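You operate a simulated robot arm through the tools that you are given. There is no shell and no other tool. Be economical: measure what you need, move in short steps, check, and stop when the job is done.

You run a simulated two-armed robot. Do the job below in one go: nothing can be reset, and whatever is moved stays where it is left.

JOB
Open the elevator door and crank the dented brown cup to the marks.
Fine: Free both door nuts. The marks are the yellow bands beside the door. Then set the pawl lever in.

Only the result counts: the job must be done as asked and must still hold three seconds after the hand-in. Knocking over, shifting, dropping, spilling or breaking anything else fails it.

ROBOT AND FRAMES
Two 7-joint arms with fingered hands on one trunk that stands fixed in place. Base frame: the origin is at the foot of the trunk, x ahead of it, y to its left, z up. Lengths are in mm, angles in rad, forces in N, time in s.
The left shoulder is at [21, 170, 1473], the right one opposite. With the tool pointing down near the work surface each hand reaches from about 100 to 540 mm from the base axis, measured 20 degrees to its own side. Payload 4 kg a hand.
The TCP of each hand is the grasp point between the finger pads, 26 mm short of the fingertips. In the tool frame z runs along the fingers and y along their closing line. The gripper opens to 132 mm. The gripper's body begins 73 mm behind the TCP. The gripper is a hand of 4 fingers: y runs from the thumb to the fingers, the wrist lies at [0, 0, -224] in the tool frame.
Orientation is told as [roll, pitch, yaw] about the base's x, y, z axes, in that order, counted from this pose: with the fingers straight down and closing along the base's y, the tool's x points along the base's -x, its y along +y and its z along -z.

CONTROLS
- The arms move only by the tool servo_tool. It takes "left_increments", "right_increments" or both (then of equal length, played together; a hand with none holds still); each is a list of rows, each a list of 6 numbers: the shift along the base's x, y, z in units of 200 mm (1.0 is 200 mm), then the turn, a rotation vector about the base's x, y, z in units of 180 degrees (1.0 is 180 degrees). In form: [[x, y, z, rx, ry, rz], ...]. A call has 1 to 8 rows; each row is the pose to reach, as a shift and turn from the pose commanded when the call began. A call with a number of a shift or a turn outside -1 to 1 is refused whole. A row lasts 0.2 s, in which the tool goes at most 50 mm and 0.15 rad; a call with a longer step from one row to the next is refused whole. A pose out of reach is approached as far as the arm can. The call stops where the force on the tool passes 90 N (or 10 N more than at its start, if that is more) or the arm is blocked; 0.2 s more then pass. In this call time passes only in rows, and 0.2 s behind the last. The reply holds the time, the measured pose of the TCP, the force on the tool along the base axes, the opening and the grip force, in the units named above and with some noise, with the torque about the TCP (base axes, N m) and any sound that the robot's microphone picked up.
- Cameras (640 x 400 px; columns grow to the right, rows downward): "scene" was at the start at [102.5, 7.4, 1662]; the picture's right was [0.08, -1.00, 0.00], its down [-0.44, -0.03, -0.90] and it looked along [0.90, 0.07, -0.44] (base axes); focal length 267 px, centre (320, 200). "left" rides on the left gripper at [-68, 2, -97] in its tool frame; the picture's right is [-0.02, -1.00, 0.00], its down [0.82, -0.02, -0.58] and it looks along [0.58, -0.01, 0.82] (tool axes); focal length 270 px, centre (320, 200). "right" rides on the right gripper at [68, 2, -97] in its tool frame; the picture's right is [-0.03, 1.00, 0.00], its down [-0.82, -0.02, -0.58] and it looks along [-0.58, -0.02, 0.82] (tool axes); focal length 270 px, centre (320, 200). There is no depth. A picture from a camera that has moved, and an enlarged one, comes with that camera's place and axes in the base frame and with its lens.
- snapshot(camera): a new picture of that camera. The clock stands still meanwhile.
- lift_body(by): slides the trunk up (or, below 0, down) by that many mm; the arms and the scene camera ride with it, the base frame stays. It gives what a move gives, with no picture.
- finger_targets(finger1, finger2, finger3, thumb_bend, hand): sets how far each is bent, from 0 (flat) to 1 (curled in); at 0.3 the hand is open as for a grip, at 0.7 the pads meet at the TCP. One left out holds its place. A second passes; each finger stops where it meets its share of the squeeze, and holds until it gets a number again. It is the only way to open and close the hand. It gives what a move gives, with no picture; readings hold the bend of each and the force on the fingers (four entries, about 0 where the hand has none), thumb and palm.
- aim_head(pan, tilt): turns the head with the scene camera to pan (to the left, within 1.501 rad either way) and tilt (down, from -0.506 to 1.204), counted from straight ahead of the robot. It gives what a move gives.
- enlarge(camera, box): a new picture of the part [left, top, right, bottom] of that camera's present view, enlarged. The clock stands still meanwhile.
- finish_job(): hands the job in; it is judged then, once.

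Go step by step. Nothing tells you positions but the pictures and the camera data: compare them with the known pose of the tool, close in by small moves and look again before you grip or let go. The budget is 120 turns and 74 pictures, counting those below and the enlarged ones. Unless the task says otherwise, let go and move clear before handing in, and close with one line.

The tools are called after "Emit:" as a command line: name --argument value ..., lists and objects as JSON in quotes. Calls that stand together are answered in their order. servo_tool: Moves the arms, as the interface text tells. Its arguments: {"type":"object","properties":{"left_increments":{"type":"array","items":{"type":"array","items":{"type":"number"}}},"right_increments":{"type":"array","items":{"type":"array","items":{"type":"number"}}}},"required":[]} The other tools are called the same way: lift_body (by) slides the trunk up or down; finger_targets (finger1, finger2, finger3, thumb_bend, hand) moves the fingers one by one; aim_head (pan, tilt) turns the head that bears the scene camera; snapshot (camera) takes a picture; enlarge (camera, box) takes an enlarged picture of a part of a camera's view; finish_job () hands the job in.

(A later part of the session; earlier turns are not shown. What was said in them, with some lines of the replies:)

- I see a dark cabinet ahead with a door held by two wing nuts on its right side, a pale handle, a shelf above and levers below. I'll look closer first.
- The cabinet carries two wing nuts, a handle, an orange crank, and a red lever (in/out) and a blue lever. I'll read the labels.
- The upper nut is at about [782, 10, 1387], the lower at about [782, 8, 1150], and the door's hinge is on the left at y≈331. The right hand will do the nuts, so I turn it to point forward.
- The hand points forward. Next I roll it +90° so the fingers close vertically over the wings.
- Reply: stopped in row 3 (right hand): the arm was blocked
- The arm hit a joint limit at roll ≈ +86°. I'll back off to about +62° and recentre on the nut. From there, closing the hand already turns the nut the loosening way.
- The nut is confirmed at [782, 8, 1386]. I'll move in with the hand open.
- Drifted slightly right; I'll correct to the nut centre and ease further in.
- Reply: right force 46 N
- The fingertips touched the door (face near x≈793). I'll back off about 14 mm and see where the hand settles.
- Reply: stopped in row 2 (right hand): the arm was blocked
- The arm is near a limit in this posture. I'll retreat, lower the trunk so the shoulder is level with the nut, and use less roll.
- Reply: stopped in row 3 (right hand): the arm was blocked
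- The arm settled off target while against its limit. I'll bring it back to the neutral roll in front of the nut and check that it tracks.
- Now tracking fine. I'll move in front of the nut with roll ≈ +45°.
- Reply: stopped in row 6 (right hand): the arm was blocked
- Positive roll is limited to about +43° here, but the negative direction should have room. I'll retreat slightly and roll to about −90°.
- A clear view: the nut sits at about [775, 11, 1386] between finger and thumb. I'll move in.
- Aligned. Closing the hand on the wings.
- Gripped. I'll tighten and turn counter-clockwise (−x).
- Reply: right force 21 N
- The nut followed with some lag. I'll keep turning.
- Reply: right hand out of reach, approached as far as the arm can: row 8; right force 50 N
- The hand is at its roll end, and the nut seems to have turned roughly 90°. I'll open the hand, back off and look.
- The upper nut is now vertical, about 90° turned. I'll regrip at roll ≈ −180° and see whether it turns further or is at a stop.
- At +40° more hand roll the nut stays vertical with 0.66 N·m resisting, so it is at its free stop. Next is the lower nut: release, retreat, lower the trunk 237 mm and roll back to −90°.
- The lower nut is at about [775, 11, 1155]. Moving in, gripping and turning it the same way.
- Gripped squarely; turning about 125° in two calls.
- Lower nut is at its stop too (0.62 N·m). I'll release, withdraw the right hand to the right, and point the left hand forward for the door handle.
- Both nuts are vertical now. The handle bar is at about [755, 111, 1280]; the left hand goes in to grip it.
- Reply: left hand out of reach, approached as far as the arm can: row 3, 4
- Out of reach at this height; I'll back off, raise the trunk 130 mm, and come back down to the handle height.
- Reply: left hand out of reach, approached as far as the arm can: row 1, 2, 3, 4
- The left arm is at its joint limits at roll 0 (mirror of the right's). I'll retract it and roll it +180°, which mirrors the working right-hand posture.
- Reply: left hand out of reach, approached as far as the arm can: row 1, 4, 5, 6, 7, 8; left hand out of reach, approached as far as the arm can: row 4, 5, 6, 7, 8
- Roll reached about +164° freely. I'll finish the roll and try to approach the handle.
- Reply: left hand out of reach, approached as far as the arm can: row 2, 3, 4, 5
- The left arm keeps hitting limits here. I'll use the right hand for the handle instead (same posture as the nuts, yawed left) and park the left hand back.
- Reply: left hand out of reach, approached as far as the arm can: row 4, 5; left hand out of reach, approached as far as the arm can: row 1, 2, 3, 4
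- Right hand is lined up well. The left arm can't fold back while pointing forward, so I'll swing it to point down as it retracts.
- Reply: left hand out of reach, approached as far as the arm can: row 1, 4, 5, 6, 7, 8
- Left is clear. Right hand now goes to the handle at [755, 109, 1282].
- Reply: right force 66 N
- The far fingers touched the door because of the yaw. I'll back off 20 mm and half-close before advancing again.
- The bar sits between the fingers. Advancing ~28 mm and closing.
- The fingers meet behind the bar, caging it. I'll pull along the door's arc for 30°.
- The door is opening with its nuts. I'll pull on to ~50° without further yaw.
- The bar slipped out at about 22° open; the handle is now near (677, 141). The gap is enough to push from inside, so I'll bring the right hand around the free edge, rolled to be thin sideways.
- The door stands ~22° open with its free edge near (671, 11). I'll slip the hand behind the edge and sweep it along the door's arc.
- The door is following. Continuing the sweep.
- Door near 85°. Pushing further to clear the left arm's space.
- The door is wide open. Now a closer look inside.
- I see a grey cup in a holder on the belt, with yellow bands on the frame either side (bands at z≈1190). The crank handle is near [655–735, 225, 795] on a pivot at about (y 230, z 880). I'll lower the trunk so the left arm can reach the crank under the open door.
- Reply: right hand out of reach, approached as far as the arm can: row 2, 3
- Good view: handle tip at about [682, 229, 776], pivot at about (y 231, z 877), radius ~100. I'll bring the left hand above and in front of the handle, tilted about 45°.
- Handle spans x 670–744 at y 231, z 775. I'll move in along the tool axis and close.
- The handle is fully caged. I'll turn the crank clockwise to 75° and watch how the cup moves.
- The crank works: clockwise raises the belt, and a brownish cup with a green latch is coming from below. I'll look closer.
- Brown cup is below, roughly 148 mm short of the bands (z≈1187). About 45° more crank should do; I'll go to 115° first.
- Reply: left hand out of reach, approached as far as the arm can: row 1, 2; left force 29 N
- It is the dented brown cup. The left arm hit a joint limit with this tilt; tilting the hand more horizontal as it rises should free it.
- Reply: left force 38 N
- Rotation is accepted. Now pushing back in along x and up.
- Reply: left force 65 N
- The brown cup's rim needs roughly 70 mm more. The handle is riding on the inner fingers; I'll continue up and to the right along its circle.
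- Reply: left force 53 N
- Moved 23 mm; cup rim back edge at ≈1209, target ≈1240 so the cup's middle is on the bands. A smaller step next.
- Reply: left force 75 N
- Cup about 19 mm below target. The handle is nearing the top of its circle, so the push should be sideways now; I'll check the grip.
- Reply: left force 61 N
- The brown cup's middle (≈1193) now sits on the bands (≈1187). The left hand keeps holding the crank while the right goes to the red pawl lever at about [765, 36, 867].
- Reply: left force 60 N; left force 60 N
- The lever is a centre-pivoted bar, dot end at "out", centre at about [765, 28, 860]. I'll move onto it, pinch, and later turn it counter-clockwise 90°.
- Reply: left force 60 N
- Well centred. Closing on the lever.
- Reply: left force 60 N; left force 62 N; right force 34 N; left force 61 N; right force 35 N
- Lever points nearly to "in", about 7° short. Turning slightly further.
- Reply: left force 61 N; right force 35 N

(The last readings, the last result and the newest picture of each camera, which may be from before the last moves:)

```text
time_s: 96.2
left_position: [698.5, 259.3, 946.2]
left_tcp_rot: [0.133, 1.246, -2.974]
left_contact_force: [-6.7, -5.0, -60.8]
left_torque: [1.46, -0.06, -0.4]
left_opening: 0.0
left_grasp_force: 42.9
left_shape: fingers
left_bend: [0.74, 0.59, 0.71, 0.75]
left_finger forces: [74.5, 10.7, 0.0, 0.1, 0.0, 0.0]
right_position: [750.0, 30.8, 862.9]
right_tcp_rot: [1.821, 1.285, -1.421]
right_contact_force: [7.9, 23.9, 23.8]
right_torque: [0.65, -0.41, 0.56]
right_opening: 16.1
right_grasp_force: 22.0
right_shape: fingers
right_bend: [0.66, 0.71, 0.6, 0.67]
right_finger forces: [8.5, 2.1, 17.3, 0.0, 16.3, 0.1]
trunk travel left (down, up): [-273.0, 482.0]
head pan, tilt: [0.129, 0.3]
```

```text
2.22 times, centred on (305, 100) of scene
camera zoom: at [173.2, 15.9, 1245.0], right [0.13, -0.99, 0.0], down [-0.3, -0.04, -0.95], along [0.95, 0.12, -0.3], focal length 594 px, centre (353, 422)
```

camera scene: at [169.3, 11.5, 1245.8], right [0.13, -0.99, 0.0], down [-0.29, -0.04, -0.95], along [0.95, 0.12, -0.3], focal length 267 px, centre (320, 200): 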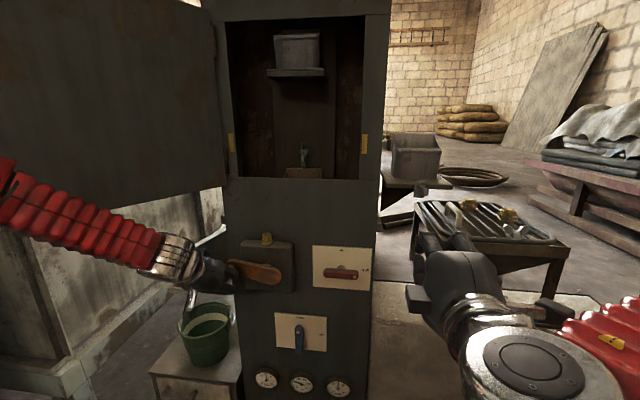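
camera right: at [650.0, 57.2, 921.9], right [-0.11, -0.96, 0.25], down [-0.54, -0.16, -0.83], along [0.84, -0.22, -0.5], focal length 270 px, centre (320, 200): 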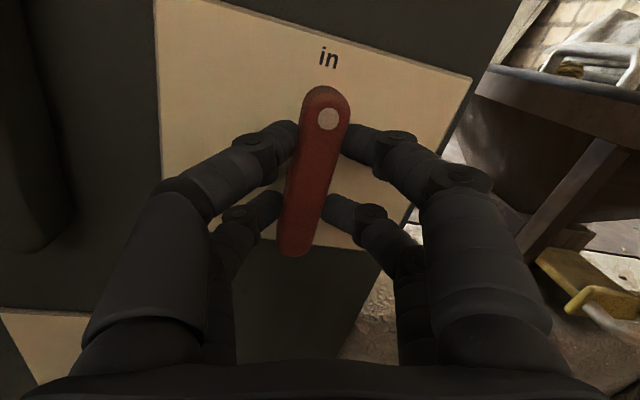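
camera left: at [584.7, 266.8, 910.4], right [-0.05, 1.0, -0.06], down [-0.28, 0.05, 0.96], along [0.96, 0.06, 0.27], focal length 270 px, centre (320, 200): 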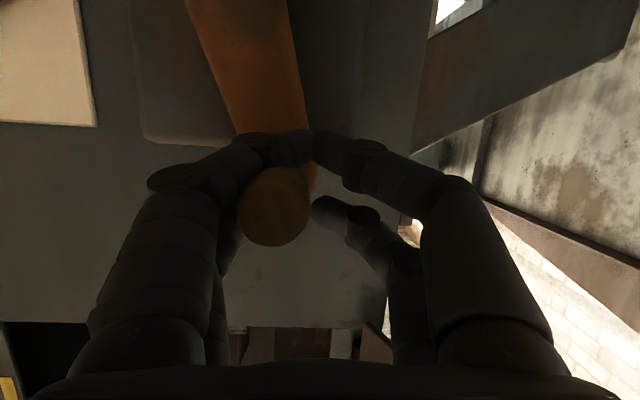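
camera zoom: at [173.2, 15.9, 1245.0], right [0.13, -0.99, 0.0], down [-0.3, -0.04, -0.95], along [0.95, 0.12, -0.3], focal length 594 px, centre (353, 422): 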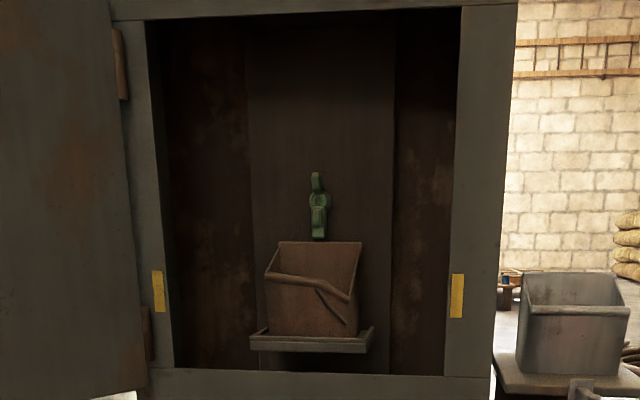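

The lever is at its stop pointing to "in", and the cup body (1146–1240, centre ≈1192) matches the bands (≈1189). I'll release the right hand and back off.

Emit:
finger_targets --hand "right" --finger1 0.4 --finger2 0.4 --finger3 0.4 --thumb_bend 0.4

Emit:
servo_tool --right_increments '[[-0.2, 0, 0, 0, 0, 0], [-0.4, 0, 0, 0, 0, 0], [-0.6, -0.1, 0, 0, 0, 0], [-0.75, -0.25, 0, 0, 0, 0]]'

Emit:
finger_targets --hand "left" --finger1 0.6 --finger2 0.6 --finger3 0.6 --thumb_bend 0.6

Emit:
snapshot --camera "scene"

```text
time_s: 97.2
left_position: [699.5, 258.9, 945.3]
left_tcp_rot: [0.131, 1.247, -2.976]
left_contact_force: [-13.2, -0.4, -58.9]
left_torque: [1.35, 0.0, -0.51]
left_opening: 0.0
left_grasp_force: 42.0
left_shape: fingers
left_bend: [0.74, 0.6, 0.71, 0.75]
left_finger forces: [73.4, 10.0, 0.0, 0.0, 0.1, 0.0]
right_position: [751.1, 27.5, 858.3]
right_tcp_rot: [1.789, 1.284, -1.457]
right_contact_force: [0.0, -0.6, -0.4]
right_torque: [0.01, 0.01, 0.01]
right_opening: 99.4
right_grasp_force: 0.0
right_shape: fingers
right_bend: [0.4, 0.4, 0.4, 0.4]
right_finger forces: [0.0, 0.0, 0.0, 0.0, 0.0, 0.1]
trunk travel left (down, up): [-273.0, 482.0]
head pan, tilt: [0.129, 0.3]
```

```text
time_s: 98.2
left_position: [699.9, 258.4, 946.3]
left_tcp_rot: [0.131, 1.248, -2.977]
left_contact_force: [-13.0, -1.5, -57.6]
left_torque: [1.31, -0.01, -0.55]
left_opening: 0.0
left_grasp_force: 41.8
left_shape: fingers
left_bend: [0.74, 0.6, 0.71, 0.74]
left_finger forces: [73.7, 10.7, 0.0, 0.0, 0.0, 0.0]
right_position: [601.3, -23.0, 860.3]
right_tcp_rot: [1.79, 1.285, -1.457]
right_contact_force: [0.8, 0.6, -0.3]
right_torque: [-0.02, 0.0, -0.01]
right_opening: 99.6
right_grasp_force: 0.1
right_shape: fingers
right_bend: [0.4, 0.4, 0.4, 0.4]
right_finger forces: [0.0, 0.0, 0.0, 0.1, 0.1, 0.0]
trunk travel left (down, up): [-273.0, 482.0]
head pan, tilt: [0.129, 0.3]
```

```text
time_s: 99.2
left_position: [699.2, 257.9, 947.6]
left_tcp_rot: [0.133, 1.246, -2.977]
left_contact_force: [-20.2, 2.6, -54.3]
left_torque: [1.23, 0.36, -0.37]
left_opening: 17.2
left_grasp_force: 26.7
left_shape: fingers
left_bend: [0.68, 0.57, 0.6, 0.6]
left_finger forces: [51.0, 2.5, 0.0, 0.1, 0.0, 0.0]
right_position: [600.6, -22.3, 858.8]
right_tcp_rot: [1.794, 1.285, -1.451]
right_contact_force: [-0.5, 0.5, 1.0]
right_torque: [-0.04, -0.04, 0.01]
right_opening: 99.4
right_grasp_force: 0.1
right_shape: fingers
right_bend: [0.4, 0.4, 0.4, 0.4]
right_finger forces: [0.0, 0.1, 0.0, 0.0, 0.1, 0.0]
trunk travel left (down, up): [-273.0, 482.0]
head pan, tilt: [0.129, 0.3]
```

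```text
9 pictures are left
camera scene: at [172.6, 14.3, 1245.1], right [0.13, -0.99, 0.0], down [-0.3, -0.04, -0.95], along [0.95, 0.12, -0.3], focal length 267 px, centre (320, 200)
```

scene: 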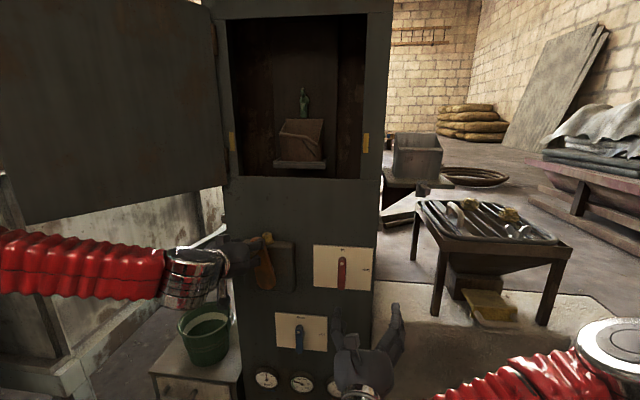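

Lever reads "in" and the cup holds. The left finger still presses up on the handle; I'll ease it down, open, and withdraw straight back.

Emit:
servo_tool --left_increments '[[0.0, 0, -0.06, 0, 0, 0], [0.0, 0, -0.12, 0, 0, 0]]'

Emit:
finger_targets --hand "left" --finger1 0.3 --finger2 0.3 --finger3 0.3 --thumb_bend 0.3

Emit:
snapshot --camera "left"

Emit:
enlarge --camera "scene" --box '[220, 10, 390, 190]'

```text
time_s: 99.8
left_position: [702.2, 254.2, 948.0]
left_tcp_rot: [0.169, 1.252, -2.934]
left_contact_force: [-22.6, 2.8, -32.9]
left_torque: [0.62, 0.31, -0.42]
left_opening: 14.6
left_grasp_force: 18.2
left_shape: fingers
left_bend: [0.67, 0.6, 0.6, 0.6]
left_finger forces: [30.2, 6.1, 0.1, 0.0, 0.0, 0.0]
left hand out of reach, approached as far as the arm can: row 1, 2
right_position: [599.3, -22.9, 862.3]
right_tcp_rot: [1.803, 1.285, -1.443]
right_contact_force: [-0.2, 0.0, 0.6]
right_torque: [-0.01, -0.01, -0.03]
right_opening: 99.5
right_grasp_force: 0.0
right_shape: fingers
right_bend: [0.4, 0.4, 0.4, 0.4]
right_finger forces: [0.0, 0.1, 0.1, 0.0, 0.0, 0.1]
trunk travel left (down, up): [-273.0, 482.0]
head pan, tilt: [0.129, 0.3]
```

```text
time_s: 100.8
left_position: [702.9, 253.0, 946.0]
left_tcp_rot: [0.176, 1.256, -2.929]
left_contact_force: [-14.1, 6.2, -31.3]
left_torque: [0.59, 0.33, -0.18]
left_opening: 64.4
left_grasp_force: 13.7
left_shape: fingers
left_bend: [0.69, 0.3, 0.3, 0.3]
left_finger forces: [27.0, 0.0, 0.0, 0.0, 0.0, 0.1]
right_position: [599.7, -23.3, 861.5]
right_tcp_rot: [1.799, 1.283, -1.447]
right_contact_force: [-0.5, 0.7, 0.5]
right_torque: [-0.02, 0.03, -0.04]
right_opening: 99.5
right_grasp_force: 0.1
right_shape: fingers
right_bend: [0.4, 0.4, 0.4, 0.4]
right_finger forces: [0.0, 0.1, 0.0, 0.1, 0.0, 0.0]
trunk travel left (down, up): [-273.0, 482.0]
head pan, tilt: [0.129, 0.3]
```

```text
8 pictures are left
camera left: at [590.2, 244.5, 912.1], right [-0.05, 1.0, -0.08], down [-0.3, 0.06, 0.95], along [0.95, 0.07, 0.3], focal length 270 px, centre (320, 200)
```

left: 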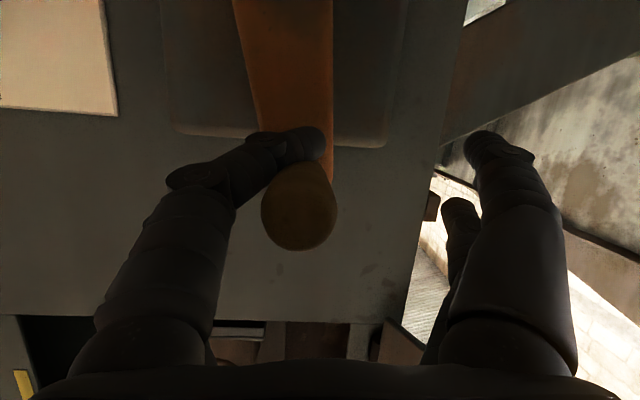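

```text
2.22 times, centred on (305, 100) of scene
camera zoom: at [170.9, 14.1, 1245.5], right [0.13, -0.99, 0.0], down [-0.3, -0.04, -0.95], along [0.95, 0.12, -0.3], focal length 594 px, centre (353, 422)
```

zoom: 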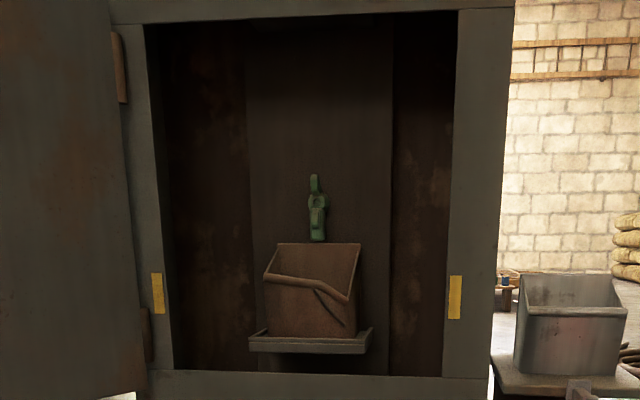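

The cup stays. One finger remains under the handle; I'll slide the hand straight back off it.

Emit:
servo_tool --left_increments '[[-0.15, 0, -0.02, 0, 0, 0], [-0.35, 0, -0.05, 0, 0.02, 0], [-0.55, 0, -0.1, 0, 0.04, 0], [-0.75, 0, -0.2, 0, 0.08, 0]]'

Emit:
snapshot --camera "scene"

```text
time_s: 101.8
left_position: [552.9, 250.4, 915.7]
left_tcp_rot: [0.068, 1.032, -3.037]
left_contact_force: [-0.3, 0.6, -0.7]
left_torque: [-0.02, -0.02, -0.02]
left_opening: 132.6
left_grasp_force: 0.1
left_shape: fingers
left_bend: [0.3, 0.3, 0.3, 0.3]
left_finger forces: [0.1, 0.1, 0.0, 0.0, 0.0, 0.0]
left hand out of reach, approached as far as the arm can: row 1
right_position: [599.0, -24.3, 863.3]
right_tcp_rot: [1.805, 1.287, -1.441]
right_contact_force: [-0.2, 0.2, 1.1]
right_torque: [-0.01, -0.01, 0.0]
right_opening: 99.7
right_grasp_force: 0.0
right_shape: fingers
right_bend: [0.4, 0.4, 0.4, 0.4]
right_finger forces: [0.0, 0.1, 0.0, 0.0, 0.1, 0.0]
trunk travel left (down, up): [-273.0, 482.0]
head pan, tilt: [0.129, 0.3]
```

```text
6 pictures are left
camera scene: at [168.8, 12.1, 1246.0], right [0.13, -0.99, 0.0], down [-0.29, -0.04, -0.96], along [0.95, 0.12, -0.3], focal length 267 px, centre (320, 200)
```

scene: 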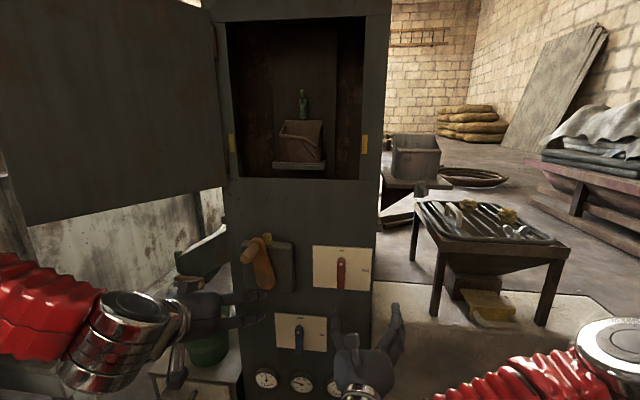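

Both hands are free. A last check of the cup and lever.

Emit:
enlarge --camera "scene" --box '[220, 10, 390, 190]'

Emit:
enlarge --camera "scene" --box '[300, 235, 390, 300]'

```text
2.22 times, centred on (305, 100) of scene
camera zoom: at [168.8, 12.1, 1246.0], right [0.13, -0.99, 0.0], down [-0.29, -0.04, -0.96], along [0.95, 0.12, -0.3], focal length 594 px, centre (353, 422)
```

zoom: 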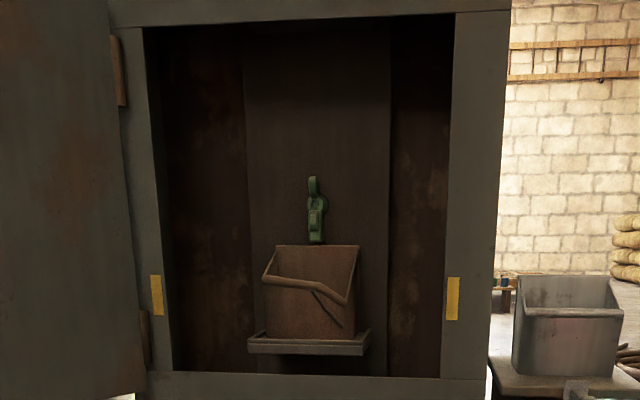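

```text
6.15 times, centred on (345, 268) of scene
camera zoom: at [168.8, 12.1, 1246.0], right [0.13, -0.99, 0.0], down [-0.29, -0.04, -0.96], along [0.95, 0.12, -0.3], focal length 1645 px, centre (166, -215)
```

zoom: 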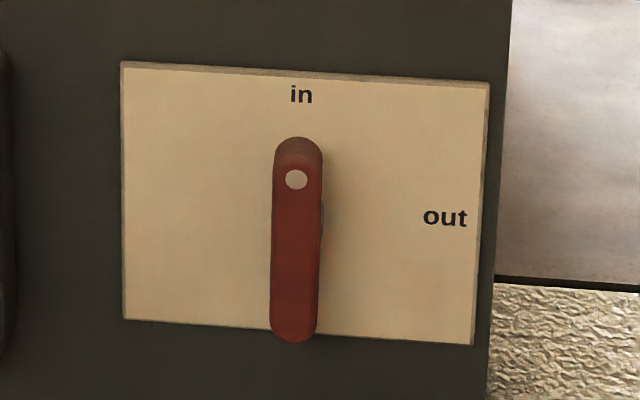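

The lever is squarely at "in", the dented brown cup's middle is level with the yellow bands with no hand on it, and the door is open with both nuts free. Handing in.

Emit:
finish_job

```text
The job is handed in.
```

The job is handed in: both door nuts are free, the elevator door is wide open, the dented brown cup sits level with the yellow bands by eye, and the pawl lever points to "in". Both hands are clear.
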